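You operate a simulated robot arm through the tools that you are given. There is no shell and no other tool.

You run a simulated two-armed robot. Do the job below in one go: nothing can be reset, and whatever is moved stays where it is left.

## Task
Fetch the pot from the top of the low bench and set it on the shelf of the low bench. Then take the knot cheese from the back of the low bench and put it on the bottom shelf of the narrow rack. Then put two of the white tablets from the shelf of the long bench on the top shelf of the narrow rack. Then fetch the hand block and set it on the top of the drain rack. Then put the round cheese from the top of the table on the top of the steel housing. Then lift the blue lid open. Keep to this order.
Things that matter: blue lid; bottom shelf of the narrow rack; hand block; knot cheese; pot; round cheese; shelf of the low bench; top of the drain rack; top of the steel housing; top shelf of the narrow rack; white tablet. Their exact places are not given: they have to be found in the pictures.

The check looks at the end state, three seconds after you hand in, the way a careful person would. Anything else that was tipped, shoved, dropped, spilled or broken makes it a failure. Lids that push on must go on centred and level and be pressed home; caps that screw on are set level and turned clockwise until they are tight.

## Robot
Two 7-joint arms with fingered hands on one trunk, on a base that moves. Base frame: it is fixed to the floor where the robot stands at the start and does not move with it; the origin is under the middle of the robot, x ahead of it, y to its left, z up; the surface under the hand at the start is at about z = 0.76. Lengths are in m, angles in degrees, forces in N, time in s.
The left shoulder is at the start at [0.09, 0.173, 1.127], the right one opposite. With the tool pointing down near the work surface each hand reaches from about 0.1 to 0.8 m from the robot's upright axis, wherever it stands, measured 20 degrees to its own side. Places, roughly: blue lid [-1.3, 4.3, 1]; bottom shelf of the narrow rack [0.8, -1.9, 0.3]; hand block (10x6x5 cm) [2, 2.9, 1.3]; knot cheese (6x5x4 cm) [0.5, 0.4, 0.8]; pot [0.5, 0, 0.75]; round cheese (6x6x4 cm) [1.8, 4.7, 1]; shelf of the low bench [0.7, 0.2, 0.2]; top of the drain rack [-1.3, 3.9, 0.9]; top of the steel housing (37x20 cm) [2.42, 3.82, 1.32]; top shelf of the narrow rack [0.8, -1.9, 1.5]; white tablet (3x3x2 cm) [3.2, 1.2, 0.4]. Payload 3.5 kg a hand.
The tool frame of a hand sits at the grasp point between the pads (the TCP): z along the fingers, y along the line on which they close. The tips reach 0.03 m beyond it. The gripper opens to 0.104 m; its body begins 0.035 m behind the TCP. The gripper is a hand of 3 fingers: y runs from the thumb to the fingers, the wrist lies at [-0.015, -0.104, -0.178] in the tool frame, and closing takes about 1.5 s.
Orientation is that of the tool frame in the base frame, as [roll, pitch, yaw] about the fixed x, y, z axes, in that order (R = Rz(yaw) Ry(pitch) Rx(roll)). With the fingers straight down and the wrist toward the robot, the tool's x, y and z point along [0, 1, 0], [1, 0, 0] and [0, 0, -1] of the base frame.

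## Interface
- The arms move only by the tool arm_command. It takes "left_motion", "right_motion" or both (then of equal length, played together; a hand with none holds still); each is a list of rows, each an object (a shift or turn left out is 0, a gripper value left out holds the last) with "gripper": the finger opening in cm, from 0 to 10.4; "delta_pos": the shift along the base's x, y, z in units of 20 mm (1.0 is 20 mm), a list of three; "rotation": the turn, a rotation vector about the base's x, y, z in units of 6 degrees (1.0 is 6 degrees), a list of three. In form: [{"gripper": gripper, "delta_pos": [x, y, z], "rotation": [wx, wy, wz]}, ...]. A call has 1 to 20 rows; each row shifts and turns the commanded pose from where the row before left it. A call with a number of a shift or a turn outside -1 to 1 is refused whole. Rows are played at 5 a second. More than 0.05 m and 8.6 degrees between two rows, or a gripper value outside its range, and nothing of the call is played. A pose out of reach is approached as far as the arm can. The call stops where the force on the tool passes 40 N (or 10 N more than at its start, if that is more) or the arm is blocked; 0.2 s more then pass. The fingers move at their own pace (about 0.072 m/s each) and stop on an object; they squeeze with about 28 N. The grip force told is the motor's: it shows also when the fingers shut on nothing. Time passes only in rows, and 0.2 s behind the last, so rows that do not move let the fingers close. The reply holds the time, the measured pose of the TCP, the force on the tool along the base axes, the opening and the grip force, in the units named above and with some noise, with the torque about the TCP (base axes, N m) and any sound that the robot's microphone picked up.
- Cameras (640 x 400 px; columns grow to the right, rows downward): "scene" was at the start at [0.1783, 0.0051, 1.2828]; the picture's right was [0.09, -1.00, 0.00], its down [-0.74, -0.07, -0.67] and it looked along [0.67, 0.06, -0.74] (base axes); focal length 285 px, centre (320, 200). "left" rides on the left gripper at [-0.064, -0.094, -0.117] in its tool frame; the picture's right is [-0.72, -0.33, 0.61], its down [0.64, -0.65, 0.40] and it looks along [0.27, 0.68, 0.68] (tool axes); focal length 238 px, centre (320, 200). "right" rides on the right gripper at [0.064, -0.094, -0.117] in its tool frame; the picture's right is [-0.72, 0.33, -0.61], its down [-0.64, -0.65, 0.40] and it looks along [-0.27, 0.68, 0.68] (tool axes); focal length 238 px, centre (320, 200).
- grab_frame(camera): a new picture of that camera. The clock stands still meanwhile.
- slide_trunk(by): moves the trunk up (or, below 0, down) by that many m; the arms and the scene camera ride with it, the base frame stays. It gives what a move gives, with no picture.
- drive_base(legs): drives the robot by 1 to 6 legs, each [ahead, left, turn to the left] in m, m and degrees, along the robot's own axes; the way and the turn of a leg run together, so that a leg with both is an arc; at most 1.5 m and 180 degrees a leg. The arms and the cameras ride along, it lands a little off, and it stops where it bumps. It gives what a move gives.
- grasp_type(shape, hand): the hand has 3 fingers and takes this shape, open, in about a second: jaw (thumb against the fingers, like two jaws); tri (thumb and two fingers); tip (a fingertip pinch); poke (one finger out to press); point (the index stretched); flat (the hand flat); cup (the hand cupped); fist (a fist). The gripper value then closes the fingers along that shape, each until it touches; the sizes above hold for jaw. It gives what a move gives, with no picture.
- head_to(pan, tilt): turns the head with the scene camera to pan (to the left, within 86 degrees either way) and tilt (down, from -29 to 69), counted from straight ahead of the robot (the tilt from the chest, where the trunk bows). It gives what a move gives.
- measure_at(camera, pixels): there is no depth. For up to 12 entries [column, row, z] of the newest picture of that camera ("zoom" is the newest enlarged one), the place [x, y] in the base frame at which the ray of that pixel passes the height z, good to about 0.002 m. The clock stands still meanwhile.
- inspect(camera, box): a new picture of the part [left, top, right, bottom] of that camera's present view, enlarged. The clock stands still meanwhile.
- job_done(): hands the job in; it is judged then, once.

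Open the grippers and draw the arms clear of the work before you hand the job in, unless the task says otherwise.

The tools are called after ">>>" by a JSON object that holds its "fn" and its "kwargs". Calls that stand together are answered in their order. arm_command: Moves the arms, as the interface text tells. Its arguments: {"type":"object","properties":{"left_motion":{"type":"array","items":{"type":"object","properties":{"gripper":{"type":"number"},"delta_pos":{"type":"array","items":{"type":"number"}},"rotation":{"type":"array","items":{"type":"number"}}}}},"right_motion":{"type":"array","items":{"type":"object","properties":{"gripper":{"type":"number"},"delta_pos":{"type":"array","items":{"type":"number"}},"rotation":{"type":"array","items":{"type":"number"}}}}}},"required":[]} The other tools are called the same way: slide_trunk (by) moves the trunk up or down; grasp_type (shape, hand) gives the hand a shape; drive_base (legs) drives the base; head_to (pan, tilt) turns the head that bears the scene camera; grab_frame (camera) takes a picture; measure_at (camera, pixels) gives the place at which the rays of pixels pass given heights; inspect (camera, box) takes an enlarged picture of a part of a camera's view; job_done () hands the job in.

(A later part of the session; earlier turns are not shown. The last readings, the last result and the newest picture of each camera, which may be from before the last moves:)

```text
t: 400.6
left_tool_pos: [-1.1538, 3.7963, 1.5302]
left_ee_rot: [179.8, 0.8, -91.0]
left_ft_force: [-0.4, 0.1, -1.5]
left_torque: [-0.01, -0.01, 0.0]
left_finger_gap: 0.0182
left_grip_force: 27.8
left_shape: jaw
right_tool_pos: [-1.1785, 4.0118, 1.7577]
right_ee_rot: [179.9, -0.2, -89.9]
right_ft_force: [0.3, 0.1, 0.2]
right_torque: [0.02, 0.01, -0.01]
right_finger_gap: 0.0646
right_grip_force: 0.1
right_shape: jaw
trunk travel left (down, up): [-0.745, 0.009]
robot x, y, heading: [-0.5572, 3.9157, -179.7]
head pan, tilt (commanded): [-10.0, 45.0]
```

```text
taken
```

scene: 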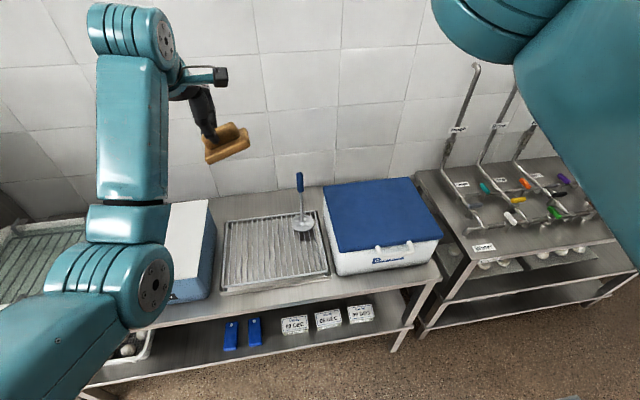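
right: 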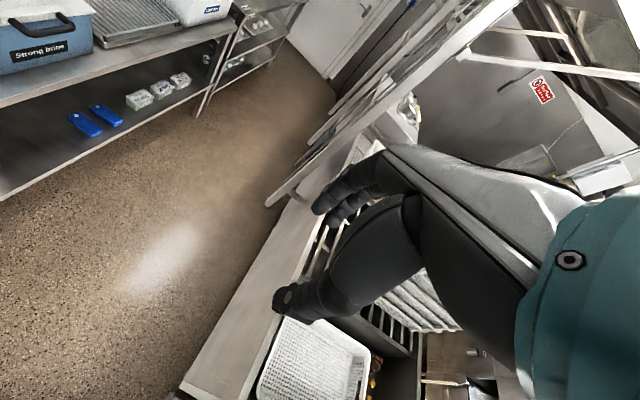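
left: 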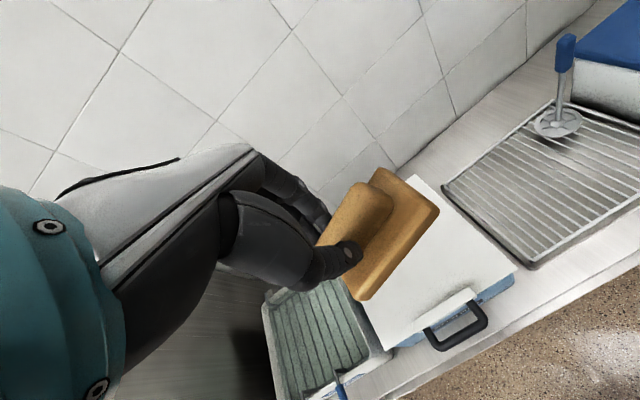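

The left hand with the block is beside the rack, above the bench's front. I lower the trunk by 0.2 m and check that the hand stays level.

>>> {"fn": "slide_trunk", "kwargs": {"by": -0.2}}

>>> {"fn": "slide_trunk", "kwargs": {"by": -0.15}}

>>> {"fn": "grab_frame", "kwargs": {"camera": "scene"}}

>>> {"fn": "grab_frame", "kwargs": {"camera": "left"}}

```text
t: 402.7
left_tool_pos: [-1.1506, 3.7985, 1.3307]
left_ee_rot: [179.8, 0.8, -91.0]
left_ft_force: [1.0, -0.3, -1.6]
left_torque: [0.01, -0.03, -0.02]
left_finger_gap: 0.0182
left_grip_force: 28.5
left_shape: jaw
right_tool_pos: [-1.1783, 4.0143, 1.5582]
right_ee_rot: [179.8, -0.2, -89.8]
right_ft_force: [1.0, 1.0, -0.5]
right_torque: [0.0, -0.02, -0.01]
right_finger_gap: 0.0648
right_grip_force: 0.1
right_shape: jaw
trunk travel left (down, up): [-0.545, 0.209]
robot x, y, heading: [-0.5594, 3.9164, -179.9]
head pan, tilt (commanded): [-10.0, 45.0]
```

```text
t: 404.5
left_tool_pos: [-1.1505, 3.7982, 1.1812]
left_ee_rot: [179.7, 0.7, -91.0]
left_ft_force: [0.5, 0.4, -0.6]
left_torque: [-0.03, 0.01, -0.02]
left_finger_gap: 0.0183
left_grip_force: 27.8
left_shape: jaw
right_tool_pos: [-1.1788, 4.0146, 1.4093]
right_ee_rot: [179.9, -0.2, -89.8]
right_ft_force: [-0.5, 0.7, -0.5]
right_torque: [0.01, -0.02, 0.02]
right_finger_gap: 0.0645
right_grip_force: 0.1
right_shape: jaw
trunk travel left (down, up): [-0.395, 0.359]
robot x, y, heading: [-0.5597, 3.9127, -180.0]
head pan, tilt (commanded): [-10.0, 45.0]
```

```text
taken
```

scene: 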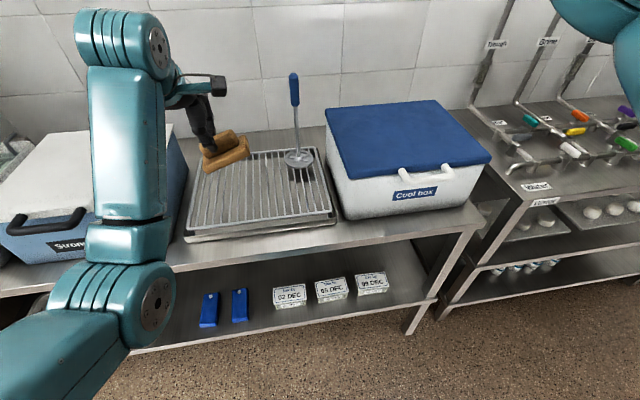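

```text
taken
```

left: 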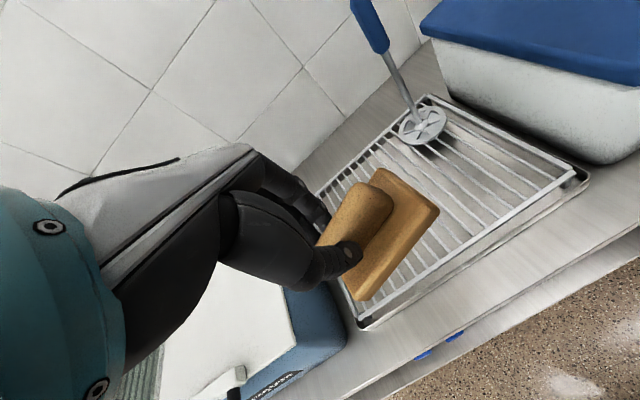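

The block hangs over the rack's front part. I measure the slab's corners from the left picture (slab top at about z 1.147) to know its offset in the hand.

>>> {"fn": "inspect", "kwargs": {"camera": "left", "box": [290, 140, 470, 320]}}

>>> {"fn": "measure_at", "kwargs": {"camera": "left", "pixels": [[438, 208, 1.14], [380, 168, 1.147], [360, 300, 1.13], [350, 290, 1.147], [438, 208, 1.12]]}}

```text
2.22 times, centred on (380, 230) of left
```

zoom: 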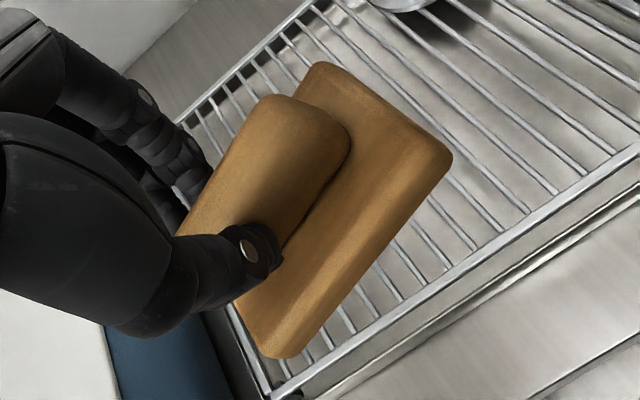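

```text
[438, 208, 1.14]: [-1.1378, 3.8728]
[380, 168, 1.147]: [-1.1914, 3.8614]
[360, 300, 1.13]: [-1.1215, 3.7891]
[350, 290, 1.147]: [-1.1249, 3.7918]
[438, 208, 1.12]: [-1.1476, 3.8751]
```

The block's centre is about 7 mm ahead and 28 mm north of the TCP and turned some 10°. I drive 5 cm forward, extend 6 cm so the block comes over [-1.27,3.82], and lower toward the rack.

>>> {"fn": "drive_base", "kwargs": {"legs": [[0.05, 0, 0]]}}

>>> {"fn": "arm_command", "kwargs": {"left_motion": [{"delta_pos": [-1, 0, -0.5]}, {"delta_pos": [-1, 0, -0.5]}, {"delta_pos": [-1, 0, -1]}, {"delta_pos": [-0.2, 0, -1]}, {"delta_pos": [0, 0, -1]}, {"delta_pos": [0, 0, -1]}, {"delta_pos": [0, 0, -1]}]}}

>>> {"fn": "grab_frame", "kwargs": {"camera": "left"}}

>>> {"fn": "grab_frame", "kwargs": {"camera": "scene"}}

```text
t: 405.4
left_tool_pos: [-1.2025, 3.7969, 1.1803]
left_ee_rot: [179.8, 0.8, -90.9]
left_ft_force: [-0.4, -0.1, -2.1]
left_torque: [-0.02, -0.03, -0.01]
left_finger_gap: 0.0181
left_grip_force: 27.9
left_shape: jaw
right_tool_pos: [-1.2286, 4.0144, 1.4079]
right_ee_rot: [-180.0, -0.3, -89.7]
right_ft_force: [-0.6, 0.7, 0.1]
right_torque: [-0.01, -0.03, 0.01]
right_finger_gap: 0.0645
right_grip_force: 0.1
right_shape: jaw
trunk travel left (down, up): [-0.395, 0.359]
robot x, y, heading: [-0.6105, 3.9121, -179.9]
head pan, tilt (commanded): [-10.0, 45.0]
```

```text
t: 407.0
left_tool_pos: [-1.2662, 3.7959, 1.0618]
left_ee_rot: [179.8, 0.8, -91.1]
left_ft_force: [-0.6, -0.3, -1.7]
left_torque: [-0.04, 0.0, 0.02]
left_finger_gap: 0.0181
left_grip_force: 28.0
left_shape: jaw
right_tool_pos: [-1.2273, 4.014, 1.4078]
right_ee_rot: [-179.9, -0.2, -89.7]
right_ft_force: [0.3, 0.0, 0.0]
right_torque: [0.0, -0.02, 0.0]
right_finger_gap: 0.0644
right_grip_force: 0.1
right_shape: jaw
trunk travel left (down, up): [-0.395, 0.359]
robot x, y, heading: [-0.608, 3.9143, -180.1]
head pan, tilt (commanded): [-10.0, 45.0]
```

```text
taken
```

left: 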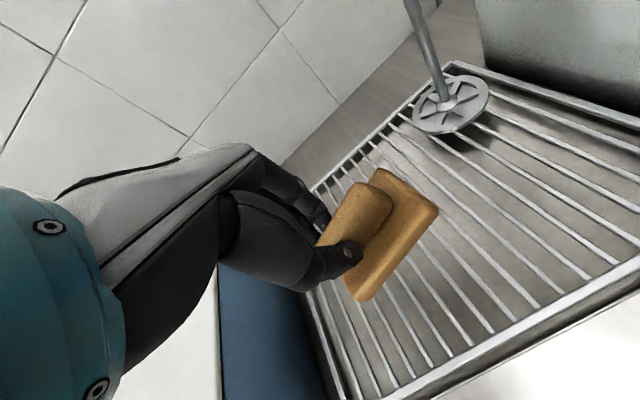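

```text
taken
```

scene: 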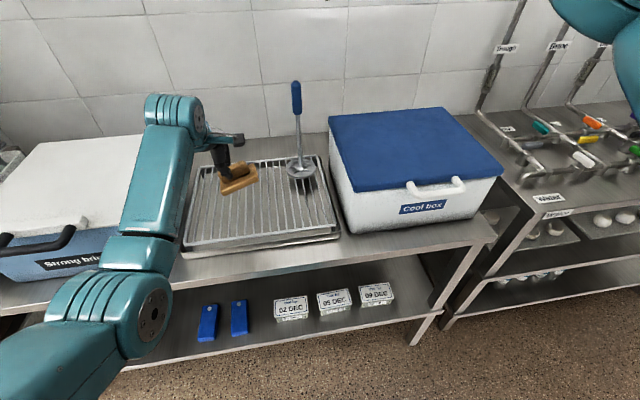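

The block is over the rack's left half, clear of the masher. I lower 8 cm, then in small steps.

>>> {"fn": "arm_command", "kwargs": {"left_motion": [{"delta_pos": [0, 0, -1]}, {"delta_pos": [0, 0, -1]}, {"delta_pos": [0, 0, -1]}, {"delta_pos": [0, 0, -0.7]}]}}

>>> {"fn": "inspect", "kwargs": {"camera": "scene", "box": [160, 120, 360, 260]}}

>>> {"fn": "grab_frame", "kwargs": {"camera": "left"}}

```text
t: 408.0
left_tool_pos: [-1.2642, 3.7986, 0.9852]
left_ee_rot: [179.8, 0.8, -90.9]
left_ft_force: [0.5, -0.2, -1.6]
left_torque: [-0.04, 0.01, 0.0]
left_finger_gap: 0.0179
left_grip_force: 28.1
left_shape: jaw
right_tool_pos: [-1.2266, 4.0138, 1.4081]
right_ee_rot: [179.9, -0.2, -89.6]
right_ft_force: [0.2, -0.7, -0.3]
right_torque: [-0.02, 0.01, 0.03]
right_finger_gap: 0.0649
right_grip_force: 0.1
right_shape: jaw
trunk travel left (down, up): [-0.395, 0.359]
robot x, y, heading: [-0.6076, 3.9101, -179.8]
head pan, tilt (commanded): [-10.0, 45.0]
```

```text
2.86 times, centred on (260, 190) of scene
```

zoom: 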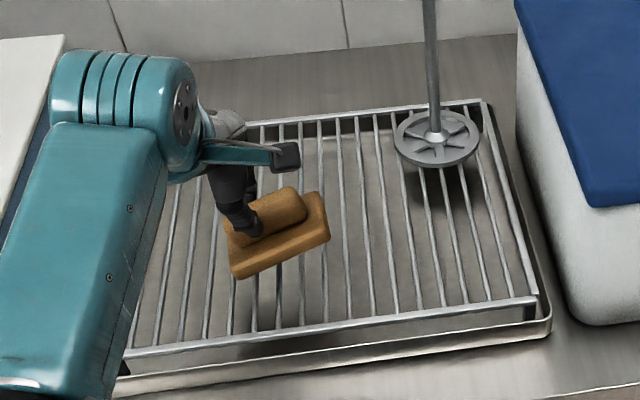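

```text
taken
```

left: 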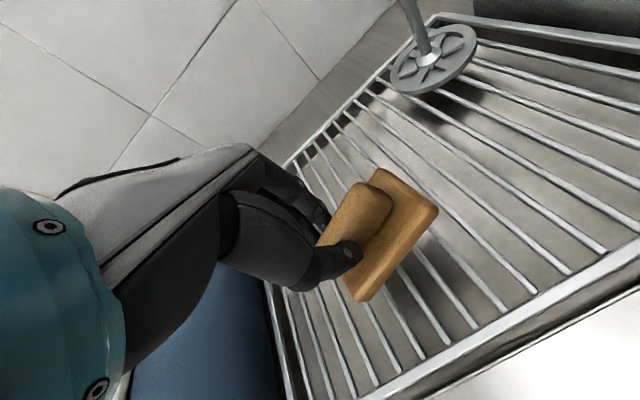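

Still free at z 0.985. I lower in small steps, reading the force.

>>> {"fn": "arm_command", "kwargs": {"left_motion": [{"delta_pos": [0, 0, -0.25]}, {"delta_pos": [0, 0, -0.25]}, {"delta_pos": [0, 0, -0.2]}]}}

>>> {"fn": "grab_frame", "kwargs": {"camera": "left"}}

```text
t: 408.8
left_tool_pos: [-1.2655, 3.7983, 0.9739]
left_ee_rot: [179.6, 0.9, -91.2]
left_ft_force: [0.9, 0.9, 3.8]
left_torque: [0.0, 0.04, -0.03]
left_finger_gap: 0.0185
left_grip_force: 27.8
left_shape: jaw
right_tool_pos: [-1.2261, 4.0133, 1.4084]
right_ee_rot: [179.9, -0.3, -89.8]
right_ft_force: [0.2, -0.5, 0.5]
right_torque: [-0.05, -0.02, 0.0]
right_finger_gap: 0.0647
right_grip_force: 0.1
right_shape: jaw
trunk travel left (down, up): [-0.395, 0.359]
robot x, y, heading: [-0.6049, 3.9138, -179.8]
head pan, tilt (commanded): [-10.0, 45.0]
```

```text
taken
```

left: 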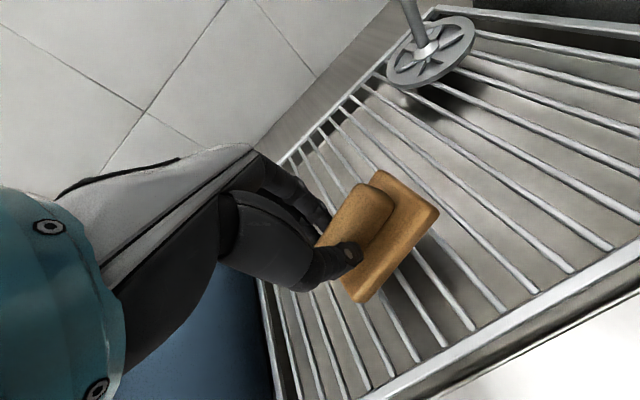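

First contact (about 5 N above the hanging weight). I lower a few millimetres more so the block seats on the bars.

>>> {"fn": "arm_command", "kwargs": {"left_motion": [{"delta_pos": [0, 0, -0.2]}, {"delta_pos": [0, 0, -0.2]}]}}

>>> {"fn": "inspect", "kwargs": {"camera": "left", "box": [290, 140, 470, 320]}}

>>> {"fn": "inspect", "kwargs": {"camera": "scene", "box": [180, 140, 300, 240]}}

```text
t: 409.4
left_tool_pos: [-1.2668, 3.8004, 0.9677]
left_ee_rot: [179.4, 0.8, -91.1]
left_ft_force: [-2.4, 5.1, 13.9]
left_torque: [-0.05, 0.22, -0.03]
left_finger_gap: 0.0194
left_grip_force: 28.3
left_shape: jaw
right_tool_pos: [-1.2267, 4.0156, 1.4077]
right_ee_rot: [179.8, -0.2, -89.8]
right_ft_force: [0.3, 0.1, 0.3]
right_torque: [0.0, 0.03, -0.02]
right_finger_gap: 0.0648
right_grip_force: 0.2
right_shape: jaw
trunk travel left (down, up): [-0.395, 0.359]
robot x, y, heading: [-0.6106, 3.9116, -180.3]
head pan, tilt (commanded): [-10.0, 45.0]
```

```text
2.22 times, centred on (380, 230) of left
```

zoom: 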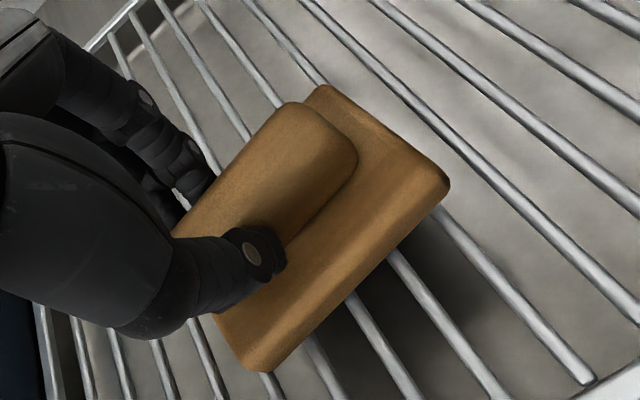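

```text
4.00 times, centred on (240, 190) of scene
```

zoom: 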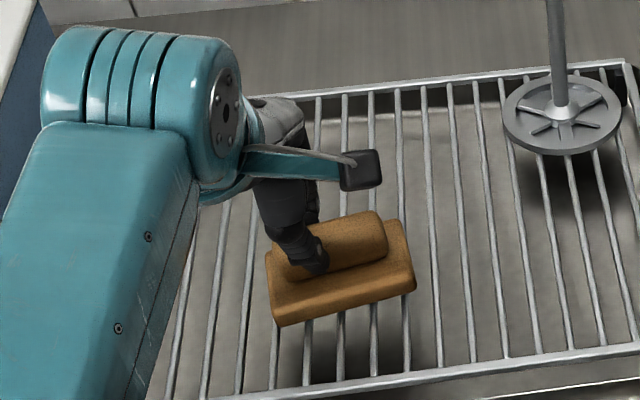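

The south end sits on the bars while the north end is still slightly up, and the block is turning flat in the grip. I lower a little more.

>>> {"fn": "arm_command", "kwargs": {"left_motion": [{"delta_pos": [0, 0, -0.2]}, {"delta_pos": [0, 0, -0.2]}]}}

>>> {"fn": "inspect", "kwargs": {"camera": "scene", "box": [180, 140, 300, 240]}}

```text
t: 410.0
left_tool_pos: [-1.2649, 3.7999, 0.9634]
left_ee_rot: [178.9, 0.8, -91.0]
left_ft_force: [1.7, 5.8, 32.4]
left_torque: [0.1, 0.04, -0.11]
left_finger_gap: 0.0208
left_grip_force: 28.4
left_shape: jaw
right_tool_pos: [-1.2236, 4.0152, 1.4095]
right_ee_rot: [179.8, -0.1, -89.8]
right_ft_force: [-0.5, -0.5, -0.3]
right_torque: [0.02, 0.03, -0.01]
right_finger_gap: 0.0647
right_grip_force: 0.1
right_shape: jaw
trunk travel left (down, up): [-0.395, 0.359]
robot x, y, heading: [-0.6088, 3.9098, -179.7]
head pan, tilt (commanded): [-10.0, 45.0]
```

```text
4.00 times, centred on (240, 190) of scene
```

zoom: 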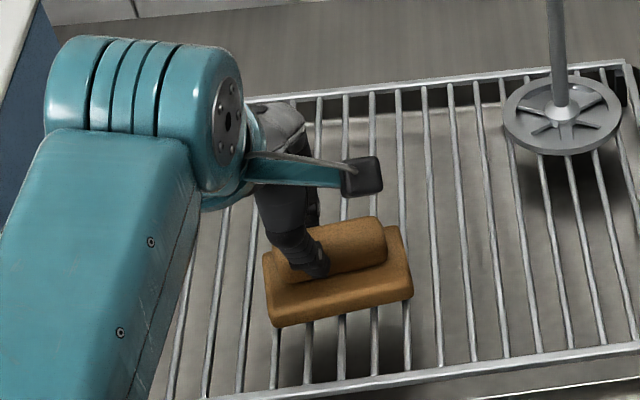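

The block is nearly flat on the bars. I ease the pressure and open the fingers slowly.

>>> {"fn": "arm_command", "kwargs": {"left_motion": [{"delta_pos": [0, 0, 0.3]}, {"gripper": 2.4}, {}, {"gripper": 3.0}, {}, {"gripper": 3.6}, {}, {"gripper": 4.6}, {}, {}]}}

>>> {"fn": "inspect", "kwargs": {"camera": "left", "box": [290, 140, 470, 320]}}

>>> {"fn": "inspect", "kwargs": {"camera": "scene", "box": [180, 140, 300, 240]}}

```text
t: 412.2
left_tool_pos: [-1.2649, 3.7994, 0.9637]
left_ee_rot: [179.6, 0.9, -90.9]
left_ft_force: [-0.3, -0.2, -0.5]
left_torque: [0.01, 0.0, 0.0]
left_finger_gap: 0.0456
left_grip_force: 0.2
left_shape: jaw
right_tool_pos: [-1.2276, 4.0142, 1.4081]
right_ee_rot: [179.9, -0.2, -89.8]
right_ft_force: [-0.5, 0.6, 1.2]
right_torque: [0.01, 0.0, -0.04]
right_finger_gap: 0.0648
right_grip_force: 0.0
right_shape: jaw
trunk travel left (down, up): [-0.395, 0.359]
robot x, y, heading: [-0.609, 3.9163, -179.8]
head pan, tilt (commanded): [-10.0, 45.0]
```

```text
2.22 times, centred on (380, 230) of left
```

zoom: 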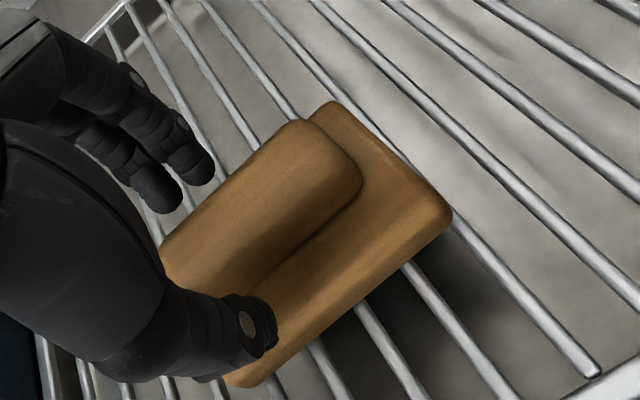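

```text
4.00 times, centred on (240, 190) of scene
```

zoom: 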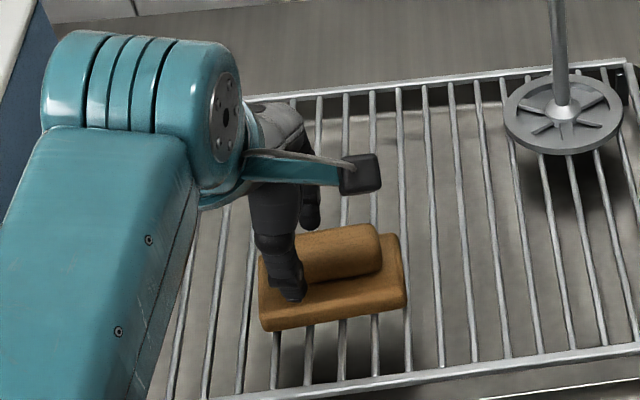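

The block lies flat on the rack, free of the fingers. I raise the hand straight up 15 cm.

>>> {"fn": "arm_command", "kwargs": {"left_motion": [{"delta_pos": [0, 0, 0.3]}, {"delta_pos": [0, 0, 0.6]}, {"delta_pos": [0, 0, 1]}, {"delta_pos": [0, 0, 1]}, {"delta_pos": [0, 0, 1]}, {"delta_pos": [0, 0, 1]}, {"delta_pos": [0, 0, 1]}, {"delta_pos": [0, 0, 1]}, {"delta_pos": [0, 0, 1]}, {"delta_pos": [0, 0, 1]}]}}

>>> {"fn": "grab_frame", "kwargs": {"camera": "scene"}}

>>> {"fn": "grab_frame", "kwargs": {"camera": "left"}}

```text
t: 414.4
left_tool_pos: [-1.2644, 3.7967, 1.1411]
left_ee_rot: [179.8, 0.7, -91.0]
left_ft_force: [0.4, -1.1, -0.6]
left_torque: [0.03, 0.02, 0.01]
left_finger_gap: 0.0455
left_grip_force: 0.0
left_shape: jaw
right_tool_pos: [-1.2274, 4.013, 1.4077]
right_ee_rot: [179.9, -0.1, -89.7]
right_ft_force: [-0.6, -0.3, -0.1]
right_torque: [0.02, -0.01, -0.01]
right_finger_gap: 0.0647
right_grip_force: 0.0
right_shape: jaw
trunk travel left (down, up): [-0.395, 0.359]
robot x, y, heading: [-0.6123, 3.9144, -179.8]
head pan, tilt (commanded): [-10.0, 45.0]
```

```text
taken
```

scene: 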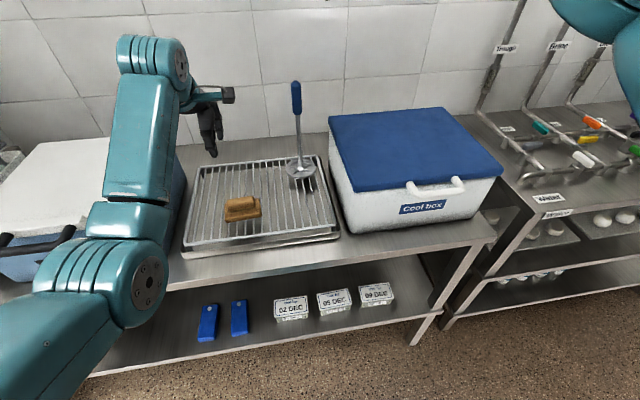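

```text
taken
```

left: 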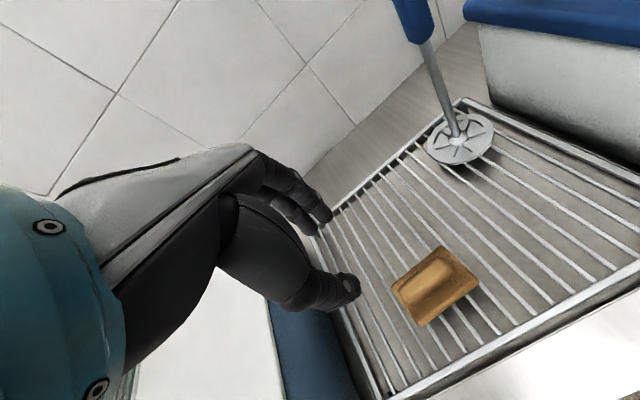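

Task four is done: the block lies on the drain rack at (242,208). Now I go for the round cheese: trunk up, back south through the corridor the way I came, with heading +y.

>>> {"fn": "slide_trunk", "kwargs": {"by": 0.35}}

>>> {"fn": "drive_base", "kwargs": {"legs": [[-0.04, 0, 0], [0, 0.55, 0], [0, 0, -90]]}}

>>> {"fn": "head_to", "kwargs": {"pan": 40, "tilt": 40}}

>>> {"fn": "grab_frame", "kwargs": {"camera": "scene"}}

```text
t: 417.8
left_tool_pos: [-1.2656, 3.7977, 1.4911]
left_ee_rot: [179.9, 0.8, -91.0]
left_ft_force: [0.1, -0.3, -0.1]
left_torque: [0.03, -0.03, -0.01]
left_finger_gap: 0.0455
left_grip_force: 0.1
left_shape: jaw
right_tool_pos: [-1.2281, 4.0145, 1.7581]
right_ee_rot: [179.9, -0.2, -89.7]
right_ft_force: [-0.8, -0.6, 0.0]
right_torque: [0.01, -0.02, 0.0]
right_finger_gap: 0.0647
right_grip_force: 0.1
right_shape: jaw
trunk travel left (down, up): [-0.745, 0.009]
robot x, y, heading: [-0.6103, 3.912, -179.8]
head pan, tilt (commanded): [-10.0, 45.0]
```

```text
t: 425.3
left_tool_pos: [-0.6971, 4.0, 1.4915]
left_ee_rot: [179.7, 0.9, -179.9]
left_ft_force: [0.4, 0.4, 0.2]
left_torque: [0.02, -0.01, 0.03]
left_finger_gap: 0.0458
left_grip_force: 0.0
left_shape: jaw
right_tool_pos: [-0.4822, 3.9658, 1.7586]
right_ee_rot: [179.8, -0.2, -178.7]
right_ft_force: [-0.1, 0.0, 0.7]
right_torque: [-0.02, 0.0, -0.02]
right_finger_gap: 0.0646
right_grip_force: 0.1
right_shape: jaw
trunk travel left (down, up): [-0.745, 0.009]
robot x, y, heading: [-0.5683, 3.3465, 91.0]
head pan, tilt (commanded): [-10.0, 45.0]
```

```text
t: 426.5
left_tool_pos: [-0.6976, 4.0004, 1.4905]
left_ee_rot: [179.8, 0.7, -179.9]
left_ft_force: [-1.1, -0.6, 0.4]
left_torque: [-0.01, 0.0, -0.01]
left_finger_gap: 0.0458
left_grip_force: 0.1
left_shape: jaw
right_tool_pos: [-0.4815, 3.9664, 1.7585]
right_ee_rot: [179.9, -0.2, -178.7]
right_ft_force: [-0.6, -0.4, -0.8]
right_torque: [-0.02, -0.02, 0.0]
right_finger_gap: 0.0647
right_grip_force: 0.1
right_shape: jaw
trunk travel left (down, up): [-0.745, 0.009]
robot x, y, heading: [-0.5701, 3.3443, 91.3]
head pan, tilt (commanded): [40.0, 40.0]
```

```text
taken
```

scene: 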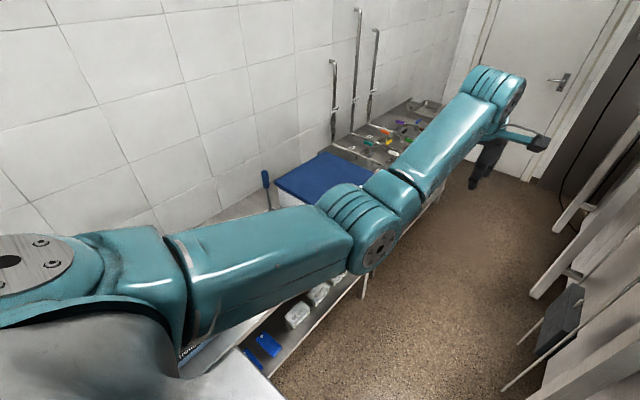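

The way is clear behind me. I reverse south along the corridor in two legs, straightening the heading.

>>> {"fn": "drive_base", "kwargs": {"legs": [[-0.1, -0.03, -1.3], [-0.9, 0, 0], [-0.93, 0, 0]]}}

>>> {"fn": "grab_frame", "kwargs": {"camera": "scene"}}

```text
t: 436.5
left_tool_pos: [-0.6559, 2.0665, 1.4906]
left_ee_rot: [179.8, 0.9, 179.1]
left_ft_force: [0.2, -0.4, -0.5]
left_torque: [-0.03, 0.0, -0.02]
left_finger_gap: 0.0456
left_grip_force: 0.1
left_shape: jaw
right_tool_pos: [-0.44, 2.03, 1.7575]
right_ee_rot: [-179.9, -0.3, -179.6]
right_ft_force: [0.6, -0.1, 0.1]
right_torque: [0.02, 0.0, 0.0]
right_finger_gap: 0.0647
right_grip_force: 0.1
right_shape: jaw
trunk travel left (down, up): [-0.745, 0.009]
robot x, y, heading: [-0.5382, 1.4084, 90.5]
head pan, tilt (commanded): [40.0, 40.0]
```

```text
taken
```

scene: 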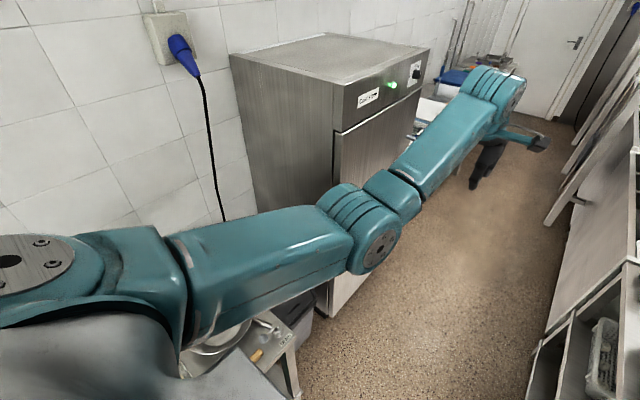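

I strafe right to x≈1.2 along the free lane and then look north toward the table.

>>> {"fn": "drive_base", "kwargs": {"legs": [[0, -0.9, -0.5], [0, -0.85, 0], [0.7, 0, 0]]}}

>>> {"fn": "head_to", "kwargs": {"pan": -10, "tilt": 20}}

>>> {"fn": "grab_frame", "kwargs": {"camera": "scene"}}

```text
t: 448.8
left_tool_pos: [1.054, 2.8086, 1.4919]
left_ee_rot: [179.7, 0.8, -179.8]
left_ft_force: [0.5, -0.7, 0.6]
left_torque: [0.02, 0.01, 0.04]
left_finger_gap: 0.0457
left_grip_force: 0.1
left_shape: jaw
right_tool_pos: [1.2713, 2.7759, 1.7584]
right_ee_rot: [179.9, -0.2, -178.6]
right_ft_force: [-0.2, -0.9, 0.3]
right_torque: [0.03, 0.01, 0.04]
right_finger_gap: 0.0648
right_grip_force: 0.0
right_shape: jaw
trunk travel left (down, up): [-0.745, 0.009]
robot x, y, heading: [1.1812, 2.152, 91.3]
head pan, tilt (commanded): [40.0, 40.0]
```

```text
t: 450.0
left_tool_pos: [1.0542, 2.8087, 1.4912]
left_ee_rot: [179.8, 0.9, -179.9]
left_ft_force: [-0.5, 0.0, 0.2]
left_torque: [0.02, -0.01, -0.02]
left_finger_gap: 0.0454
left_grip_force: 0.1
left_shape: jaw
right_tool_pos: [1.269, 2.7758, 1.7564]
right_ee_rot: [179.9, -0.3, -178.6]
right_ft_force: [0.7, -0.2, -1.0]
right_torque: [0.01, 0.0, -0.02]
right_finger_gap: 0.0646
right_grip_force: 0.1
right_shape: jaw
trunk travel left (down, up): [-0.745, 0.009]
robot x, y, heading: [1.1805, 2.1584, 91.3]
head pan, tilt (commanded): [-10.0, 20.0]
```

```text
taken
```

scene: 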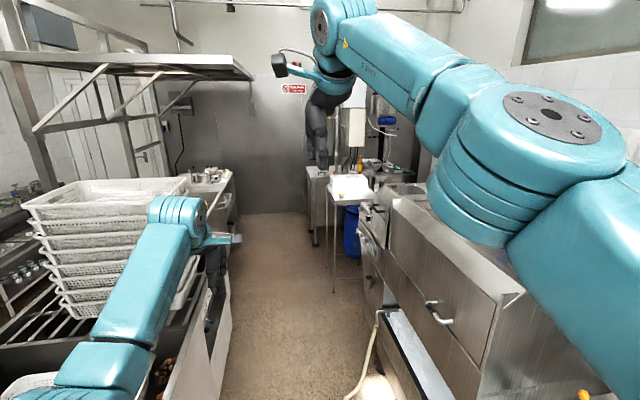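

The aisle north is free; the table with a white sheet shows at (350,190). I drive 1.3 m north and look again.

>>> {"fn": "drive_base", "kwargs": {"legs": [[1.3, 0.0, -1.3]]}}

>>> {"fn": "head_to", "kwargs": {"pan": -35, "tilt": 35}}

>>> {"fn": "grab_frame", "kwargs": {"camera": "scene"}}

```text
t: 456.5
left_tool_pos: [1.0381, 4.1005, 1.4908]
left_ee_rot: [179.7, 1.0, 179.5]
left_ft_force: [-0.2, -0.3, -0.1]
left_torque: [-0.01, -0.02, -0.04]
left_finger_gap: 0.0455
left_grip_force: 0.1
left_shape: jaw
right_tool_pos: [1.2544, 4.0648, 1.7585]
right_ee_rot: [180.0, -0.2, -179.3]
right_ft_force: [-0.9, -0.5, 0.7]
right_torque: [0.01, 0.03, -0.03]
right_finger_gap: 0.0648
right_grip_force: 0.0
right_shape: jaw
trunk travel left (down, up): [-0.745, 0.009]
robot x, y, heading: [1.1599, 3.4433, 90.7]
head pan, tilt (commanded): [-10.0, 20.0]
```

```text
t: 457.4
left_tool_pos: [1.0393, 4.1006, 1.4899]
left_ee_rot: [179.8, 0.9, 179.4]
left_ft_force: [0.4, 0.4, -0.4]
left_torque: [0.01, -0.04, -0.05]
left_finger_gap: 0.0456
left_grip_force: 0.0
left_shape: jaw
right_tool_pos: [1.255, 4.066, 1.7575]
right_ee_rot: [180.0, -0.2, -179.2]
right_ft_force: [-0.2, 0.6, -0.1]
right_torque: [-0.03, -0.01, -0.02]
right_finger_gap: 0.0646
right_grip_force: 0.1
right_shape: jaw
trunk travel left (down, up): [-0.745, 0.009]
robot x, y, heading: [1.1561, 3.4474, 91.0]
head pan, tilt (commanded): [-35.0, 35.0]
```

```text
taken
```

scene: 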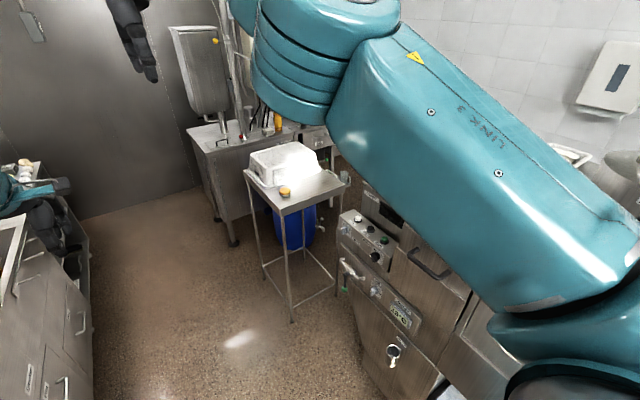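

A small table stands ahead with a white basin and a small yellowish round thing at (284,192). I zoom in.

>>> {"fn": "inspect", "kwargs": {"camera": "scene", "box": [220, 110, 380, 230]}}

>>> {"fn": "measure_at", "kwargs": {"camera": "scene", "pixels": [[285, 192, 1.0], [285, 195, 0.98], [245, 172, 0.97], [280, 213, 0.97], [348, 182, 0.97], [290, 318, 0.0], [265, 275, 0.0], [342, 290, 0.0]]}}

```text
3.33 times, centred on (300, 170) of scene
```

zoom: 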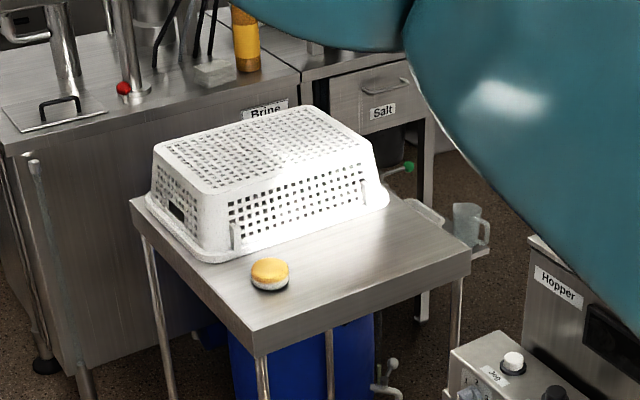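

```text
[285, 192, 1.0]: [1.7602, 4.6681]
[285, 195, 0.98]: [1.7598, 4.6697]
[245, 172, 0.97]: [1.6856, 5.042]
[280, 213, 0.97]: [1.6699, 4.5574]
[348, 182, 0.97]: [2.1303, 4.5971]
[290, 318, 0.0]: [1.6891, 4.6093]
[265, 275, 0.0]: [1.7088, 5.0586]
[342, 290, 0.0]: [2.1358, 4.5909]
```

The round cheese with the orange top is at about [1.76,4.67] on the small table (top z≈0.97, x 1.68–2.13, y 4.57–5.05). I lower the right arm to get it out of the view and look at the machine's top for the steel housing.

>>> {"fn": "arm_command", "kwargs": {"right_motion": [{"delta_pos": [0, 0, -1]}, {"delta_pos": [0, 0, -1]}, {"delta_pos": [0, 0, -1]}, {"delta_pos": [0, 0, -1]}, {"delta_pos": [0, 0, -1]}, {"delta_pos": [0, 0, -1]}, {"delta_pos": [0, 0, -1]}, {"delta_pos": [0, 0, -1]}, {"delta_pos": [0, 0, -1]}, {"delta_pos": [0, 0, -1]}, {"delta_pos": [0, 0, -1]}, {"delta_pos": [0, 0, -1]}, {"delta_pos": [0, 0, -1]}, {"delta_pos": [0, 0, -1]}, {"delta_pos": [0, 0, -1]}, {"delta_pos": [0, 0, -1]}, {"delta_pos": [0, 0, -1]}, {"delta_pos": [0, 0, -1]}, {"delta_pos": [0, 0, -1]}, {"delta_pos": [0, 0, -1]}]}}

>>> {"fn": "head_to", "kwargs": {"pan": -70, "tilt": 25}}

>>> {"fn": "grab_frame", "kwargs": {"camera": "scene"}}

```text
t: 461.6
left_tool_pos: [1.0385, 4.1016, 1.491]
left_ee_rot: [179.9, 0.9, 179.5]
left_ft_force: [-0.8, 0.7, -0.3]
left_torque: [-0.01, 0.0, 0.02]
left_finger_gap: 0.0455
left_grip_force: 0.2
left_shape: jaw
right_tool_pos: [1.2543, 4.0644, 1.3598]
right_ee_rot: [179.8, -0.2, -179.1]
right_ft_force: [0.0, 0.8, 0.0]
right_torque: [-0.03, -0.01, -0.02]
right_finger_gap: 0.0649
right_grip_force: 0.1
right_shape: jaw
trunk travel left (down, up): [-0.745, 0.009]
robot x, y, heading: [1.1577, 3.4496, 90.9]
head pan, tilt (commanded): [-35.0, 35.0]
```

```text
t: 462.6
left_tool_pos: [1.0373, 4.101, 1.4917]
left_ee_rot: [179.7, 0.9, 179.4]
left_ft_force: [-1.0, 0.0, -0.7]
left_torque: [0.0, -0.02, 0.0]
left_finger_gap: 0.0454
left_grip_force: 0.0
left_shape: jaw
right_tool_pos: [1.2551, 4.0645, 1.3591]
right_ee_rot: [179.8, -0.3, -179.2]
right_ft_force: [0.5, -0.3, -0.1]
right_torque: [0.0, 0.01, 0.0]
right_finger_gap: 0.0647
right_grip_force: 0.1
right_shape: jaw
trunk travel left (down, up): [-0.745, 0.009]
robot x, y, heading: [1.1619, 3.4479, 90.6]
head pan, tilt (commanded): [-70.0, 25.0]
```

```text
taken
```

scene: 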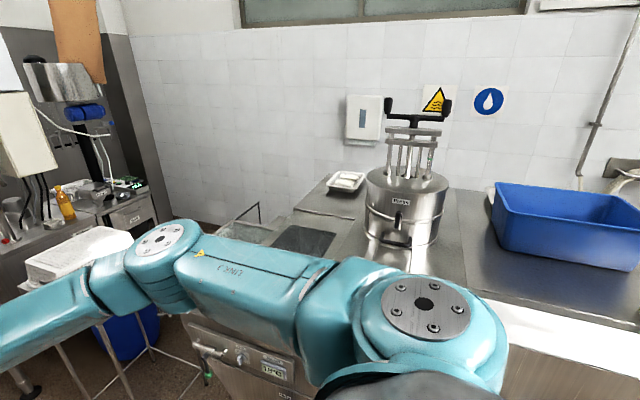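

I zoom in on the machine's north part around (377,182), where [2.42,3.82,1.32] should appear.

>>> {"fn": "inspect", "kwargs": {"camera": "scene", "box": [220, 140, 480, 290]}}

>>> {"fn": "measure_at", "kwargs": {"camera": "scene", "pixels": [[377, 182, 1.32], [345, 188, 1.32], [330, 192, 1.32], [300, 215, 1.32], [352, 222, 1.32], [365, 195, 1.32], [305, 240, 1.2], [440, 250, 1.3], [410, 265, 1.3]]}}

```text
2.46 times, centred on (350, 215) of scene
```

zoom: 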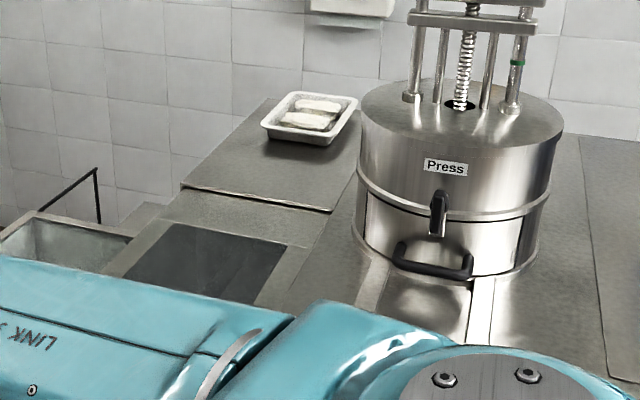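

```text
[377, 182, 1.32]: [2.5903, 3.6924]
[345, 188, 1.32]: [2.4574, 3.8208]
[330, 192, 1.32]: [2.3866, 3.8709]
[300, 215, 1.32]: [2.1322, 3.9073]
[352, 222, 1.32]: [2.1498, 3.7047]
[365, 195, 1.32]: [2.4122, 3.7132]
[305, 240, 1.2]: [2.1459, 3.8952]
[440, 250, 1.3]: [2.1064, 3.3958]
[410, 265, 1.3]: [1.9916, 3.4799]
```

The steel housing is the raised block left of the press, its top carrying a white tray at the far end: the free part of its top begins at about x 2.16. I look down at the machine's west face to see how near the base can stand.

>>> {"fn": "measure_at", "kwargs": {"camera": "zoom", "pixels": [[182, 187, 1.32], [335, 212, 1.32], [275, 97, 1.32], [262, 128, 1.33], [340, 145, 1.33], [355, 100, 1.33], [355, 180, 1.32], [360, 230, 1.3]]}}

>>> {"fn": "head_to", "kwargs": {"pan": -55, "tilt": 55}}

>>> {"fn": "grab_frame", "kwargs": {"camera": "scene"}}

```text
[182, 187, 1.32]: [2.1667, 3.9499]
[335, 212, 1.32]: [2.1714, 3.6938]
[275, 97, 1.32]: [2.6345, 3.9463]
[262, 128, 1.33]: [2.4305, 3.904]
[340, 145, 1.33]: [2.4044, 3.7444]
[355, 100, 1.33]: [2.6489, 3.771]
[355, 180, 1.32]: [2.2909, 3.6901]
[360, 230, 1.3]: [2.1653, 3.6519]
```

```text
t: 463.5
left_tool_pos: [1.0379, 4.1008, 1.4919]
left_ee_rot: [179.7, 0.9, 179.5]
left_ft_force: [0.2, 0.6, -0.1]
left_torque: [0.02, -0.01, -0.02]
left_finger_gap: 0.0457
left_grip_force: 0.1
left_shape: jaw
right_tool_pos: [1.2545, 4.0668, 1.358]
right_ee_rot: [179.9, -0.3, -179.2]
right_ft_force: [0.4, -0.2, 0.0]
right_torque: [0.01, -0.03, 0.01]
right_finger_gap: 0.0646
right_grip_force: 0.1
right_shape: jaw
trunk travel left (down, up): [-0.745, 0.009]
robot x, y, heading: [1.1581, 3.4467, 90.8]
head pan, tilt (commanded): [-55.0, 55.0]
```

```text
taken
```

scene: 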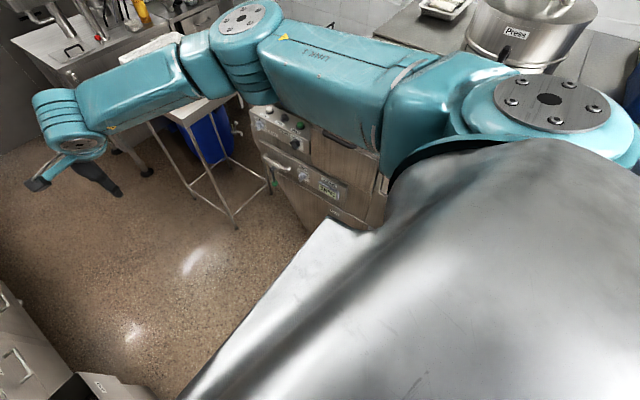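

I measure the machine's north-west corner and its foot in this view.

>>> {"fn": "measure_at", "kwargs": {"camera": "scene", "pixels": [[252, 108, 0.95], [262, 150, 0.8], [305, 228, 0.1], [305, 228, 0.0], [370, 222, 0.3], [385, 180, 0.9], [270, 180, 0.5], [236, 226, 0.0], [340, 150, 0.95]]}}

>>> {"fn": "inspect", "kwargs": {"camera": "scene", "box": [220, 80, 420, 240]}}

```text
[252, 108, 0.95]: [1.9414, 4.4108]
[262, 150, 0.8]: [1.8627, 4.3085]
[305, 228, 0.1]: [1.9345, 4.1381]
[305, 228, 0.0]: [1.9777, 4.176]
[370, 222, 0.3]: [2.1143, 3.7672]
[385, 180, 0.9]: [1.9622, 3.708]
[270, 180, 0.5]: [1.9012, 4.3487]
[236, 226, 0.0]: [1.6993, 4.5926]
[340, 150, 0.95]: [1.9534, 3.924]
```

```text
2.50 times, centred on (320, 160) of scene
```

zoom: 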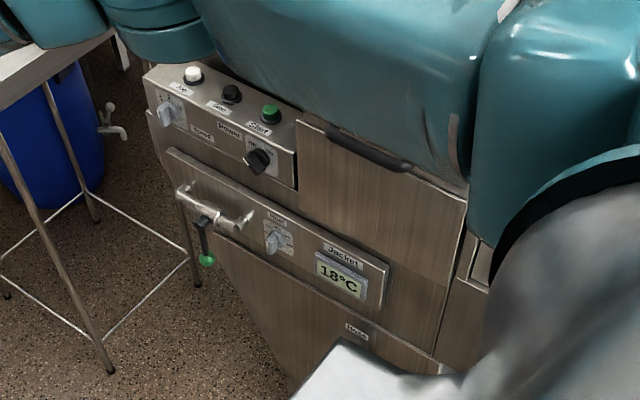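

The north unit's face is at x≈1.87–1.95, so the base can come to about x 1.5 there; I will use the right hand. I drive 0.85 m north and turn to about 25° to face the small table.

>>> {"fn": "drive_base", "kwargs": {"legs": [[0.85, 0, 0], [0, 0, -66]]}}

>>> {"fn": "head_to", "kwargs": {"pan": 10, "tilt": 45}}

>>> {"fn": "grab_frame", "kwargs": {"camera": "scene"}}

>>> {"fn": "grab_frame", "kwargs": {"camera": "right"}}

```text
t: 471.0
left_tool_pos: [1.6854, 4.6983, 1.4911]
left_ee_rot: [179.6, 0.8, 114.4]
left_ft_force: [-0.4, 0.0, -0.3]
left_torque: [-0.02, -0.01, 0.0]
left_finger_gap: 0.0458
left_grip_force: 0.1
left_shape: jaw
right_tool_pos: [1.7445, 4.4869, 1.3594]
right_ee_rot: [179.9, -0.1, 115.7]
right_ft_force: [0.8, -0.6, -0.5]
right_torque: [0.01, 0.0, 0.01]
right_finger_gap: 0.0647
right_grip_force: 0.1
right_shape: jaw
trunk travel left (down, up): [-0.745, 0.009]
robot x, y, heading: [1.1416, 4.3088, 25.5]
head pan, tilt (commanded): [-55.0, 55.0]
```

```text
t: 472.3
left_tool_pos: [1.6851, 4.6965, 1.492]
left_ee_rot: [179.7, 0.8, 114.4]
left_ft_force: [-0.1, -0.3, 0.4]
left_torque: [-0.01, -0.01, 0.01]
left_finger_gap: 0.0454
left_grip_force: 0.1
left_shape: jaw
right_tool_pos: [1.7436, 4.4849, 1.3592]
right_ee_rot: [179.9, -0.1, 115.7]
right_ft_force: [0.2, -0.1, 0.8]
right_torque: [0.01, 0.02, 0.01]
right_finger_gap: 0.0647
right_grip_force: 0.0
right_shape: jaw
trunk travel left (down, up): [-0.745, 0.009]
robot x, y, heading: [1.145, 4.3151, 25.7]
head pan, tilt (commanded): [10.0, 45.0]
```

```text
taken
```

scene: 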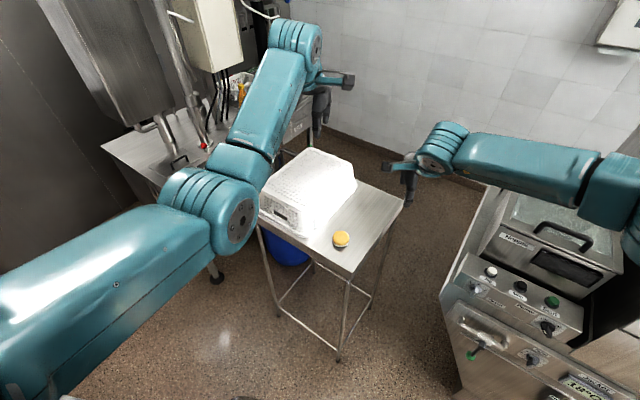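

```text
taken
```

right: 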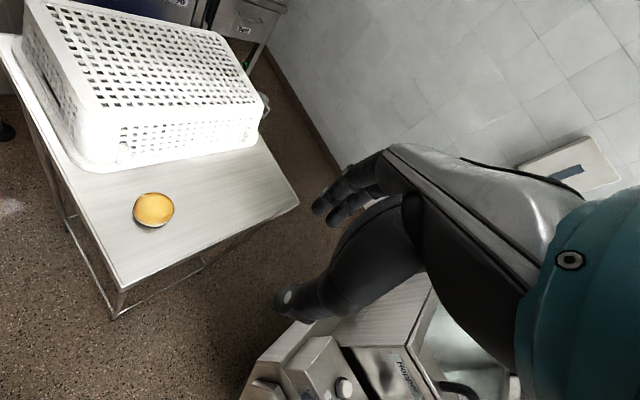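

The cheese is at (341,239) in the scene and (153,210) in the right picture. I measure it and the basket's near edge from both.

>>> {"fn": "measure_at", "kwargs": {"camera": "scene", "pixels": [[341, 239, 1.0], [341, 239, 0.98], [341, 250, 0.97], [346, 270, 0.97], [403, 205, 0.97], [262, 222, 0.97], [300, 232, 0.98], [357, 188, 0.98], [455, 275, 0.95]]}}

>>> {"fn": "measure_at", "kwargs": {"camera": "right", "pixels": [[153, 210, 1.0], [153, 210, 0.98], [155, 228, 0.965], [118, 290, 0.965], [298, 203, 0.965], [90, 168, 0.97], [258, 138, 0.97]]}}

>>> {"fn": "inspect", "kwargs": {"camera": "right", "box": [60, 120, 300, 320]}}

```text
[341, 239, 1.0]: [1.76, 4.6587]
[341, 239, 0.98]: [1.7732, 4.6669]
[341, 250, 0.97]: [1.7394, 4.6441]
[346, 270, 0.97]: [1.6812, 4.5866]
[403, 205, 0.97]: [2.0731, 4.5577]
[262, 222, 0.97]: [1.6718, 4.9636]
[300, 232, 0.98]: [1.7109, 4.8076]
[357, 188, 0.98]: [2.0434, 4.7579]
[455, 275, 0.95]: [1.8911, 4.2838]
```

```text
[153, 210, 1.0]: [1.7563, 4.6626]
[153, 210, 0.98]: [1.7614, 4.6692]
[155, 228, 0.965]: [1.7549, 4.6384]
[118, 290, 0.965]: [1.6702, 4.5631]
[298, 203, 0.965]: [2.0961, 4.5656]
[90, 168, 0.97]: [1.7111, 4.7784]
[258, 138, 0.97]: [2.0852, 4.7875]
```

```text
2.00 times, centred on (180, 220) of right
```

zoom: 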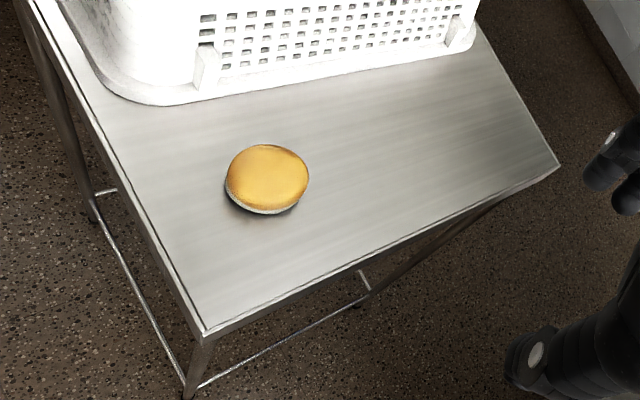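

The cheese's centre is at [1.760,4.664] with 11 cm to the basket. I tilt the right hand 12° forward (to gain reach later) with the fingers open 9 cm, raise the left hand, and shift the base so the right hand comes over the cheese.

>>> {"fn": "arm_command", "kwargs": {"right_motion": [{"rotation": [0.434, -0.901, 0], "gripper": 9.0}, {"rotation": [0.434, -0.901, 0]}, {}, {}, {}, {}, {}, {}], "left_motion": [{"delta_pos": [0, 0, 1]}, {"delta_pos": [0, 0, 1]}, {"delta_pos": [0, 0, 1]}, {"delta_pos": [0, 0, 1]}, {"delta_pos": [0, 0, 1]}, {"delta_pos": [0, 0, 1]}, {"delta_pos": [0, 0, 1]}, {"delta_pos": [0, 0, 1]}]}}

>>> {"fn": "drive_base", "kwargs": {"legs": [[0.05, 0.15, 0]]}}

>>> {"fn": "slide_trunk", "kwargs": {"by": -0.25}}

>>> {"fn": "grab_frame", "kwargs": {"camera": "right"}}

>>> {"fn": "grab_frame", "kwargs": {"camera": "scene"}}

```text
t: 474.1
left_tool_pos: [1.686, 4.6974, 1.6508]
left_ee_rot: [179.8, 0.9, 114.5]
left_ft_force: [0.1, -0.1, -0.2]
left_torque: [-0.02, -0.03, -0.02]
left_finger_gap: 0.0455
left_grip_force: 0.1
left_shape: jaw
right_tool_pos: [1.7431, 4.4862, 1.3579]
right_ee_rot: [167.9, -0.2, 115.8]
right_ft_force: [-0.7, -0.1, 0.4]
right_torque: [-0.02, 0.02, -0.01]
right_finger_gap: 0.0896
right_grip_force: 0.0
right_shape: jaw
trunk travel left (down, up): [-0.745, 0.009]
robot x, y, heading: [1.1452, 4.3126, 25.8]
head pan, tilt (commanded): [10.0, 45.0]
```

```text
t: 475.5
left_tool_pos: [1.6679, 4.8477, 1.652]
left_ee_rot: [179.7, 0.7, 114.1]
left_ft_force: [-0.4, -0.5, -0.5]
left_torque: [0.01, 0.01, 0.0]
left_finger_gap: 0.0457
left_grip_force: 0.1
left_shape: jaw
right_tool_pos: [1.7262, 4.6361, 1.3591]
right_ee_rot: [168.1, -0.3, 115.5]
right_ft_force: [0.2, -0.5, 0.6]
right_torque: [0.03, -0.02, 0.02]
right_finger_gap: 0.0898
right_grip_force: 0.0
right_shape: jaw
trunk travel left (down, up): [-0.745, 0.009]
robot x, y, heading: [1.1234, 4.4696, 25.3]
head pan, tilt (commanded): [10.0, 45.0]
```

```text
t: 478.1
left_tool_pos: [1.6676, 4.8509, 1.4005]
left_ee_rot: [179.7, 0.8, 114.2]
left_ft_force: [0.6, -0.1, 0.2]
left_torque: [0.02, -0.03, -0.03]
left_finger_gap: 0.0456
left_grip_force: 0.1
left_shape: jaw
right_tool_pos: [1.7258, 4.6377, 1.1081]
right_ee_rot: [168.0, -0.2, 115.4]
right_ft_force: [-0.6, 0.3, 0.0]
right_torque: [0.0, 0.01, 0.0]
right_finger_gap: 0.0897
right_grip_force: 0.0
right_shape: jaw
trunk travel left (down, up): [-0.495, 0.259]
robot x, y, heading: [1.1244, 4.4661, 25.5]
head pan, tilt (commanded): [10.0, 45.0]
```

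```text
taken
```

right: 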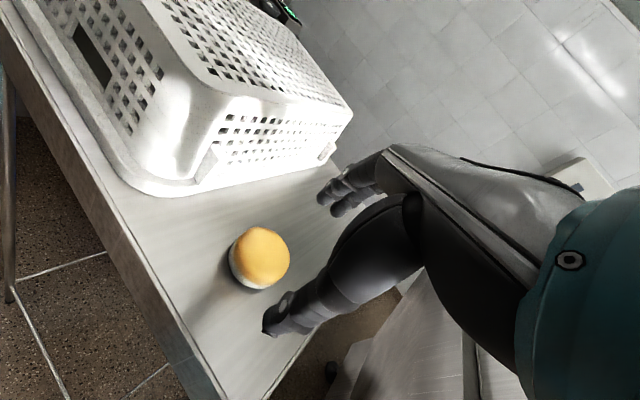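

```text
taken
```

scene: 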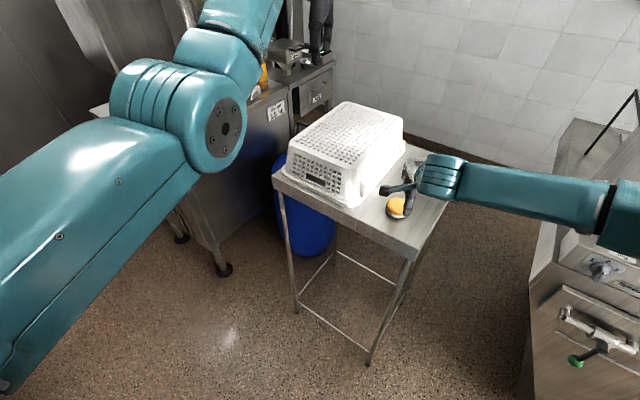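

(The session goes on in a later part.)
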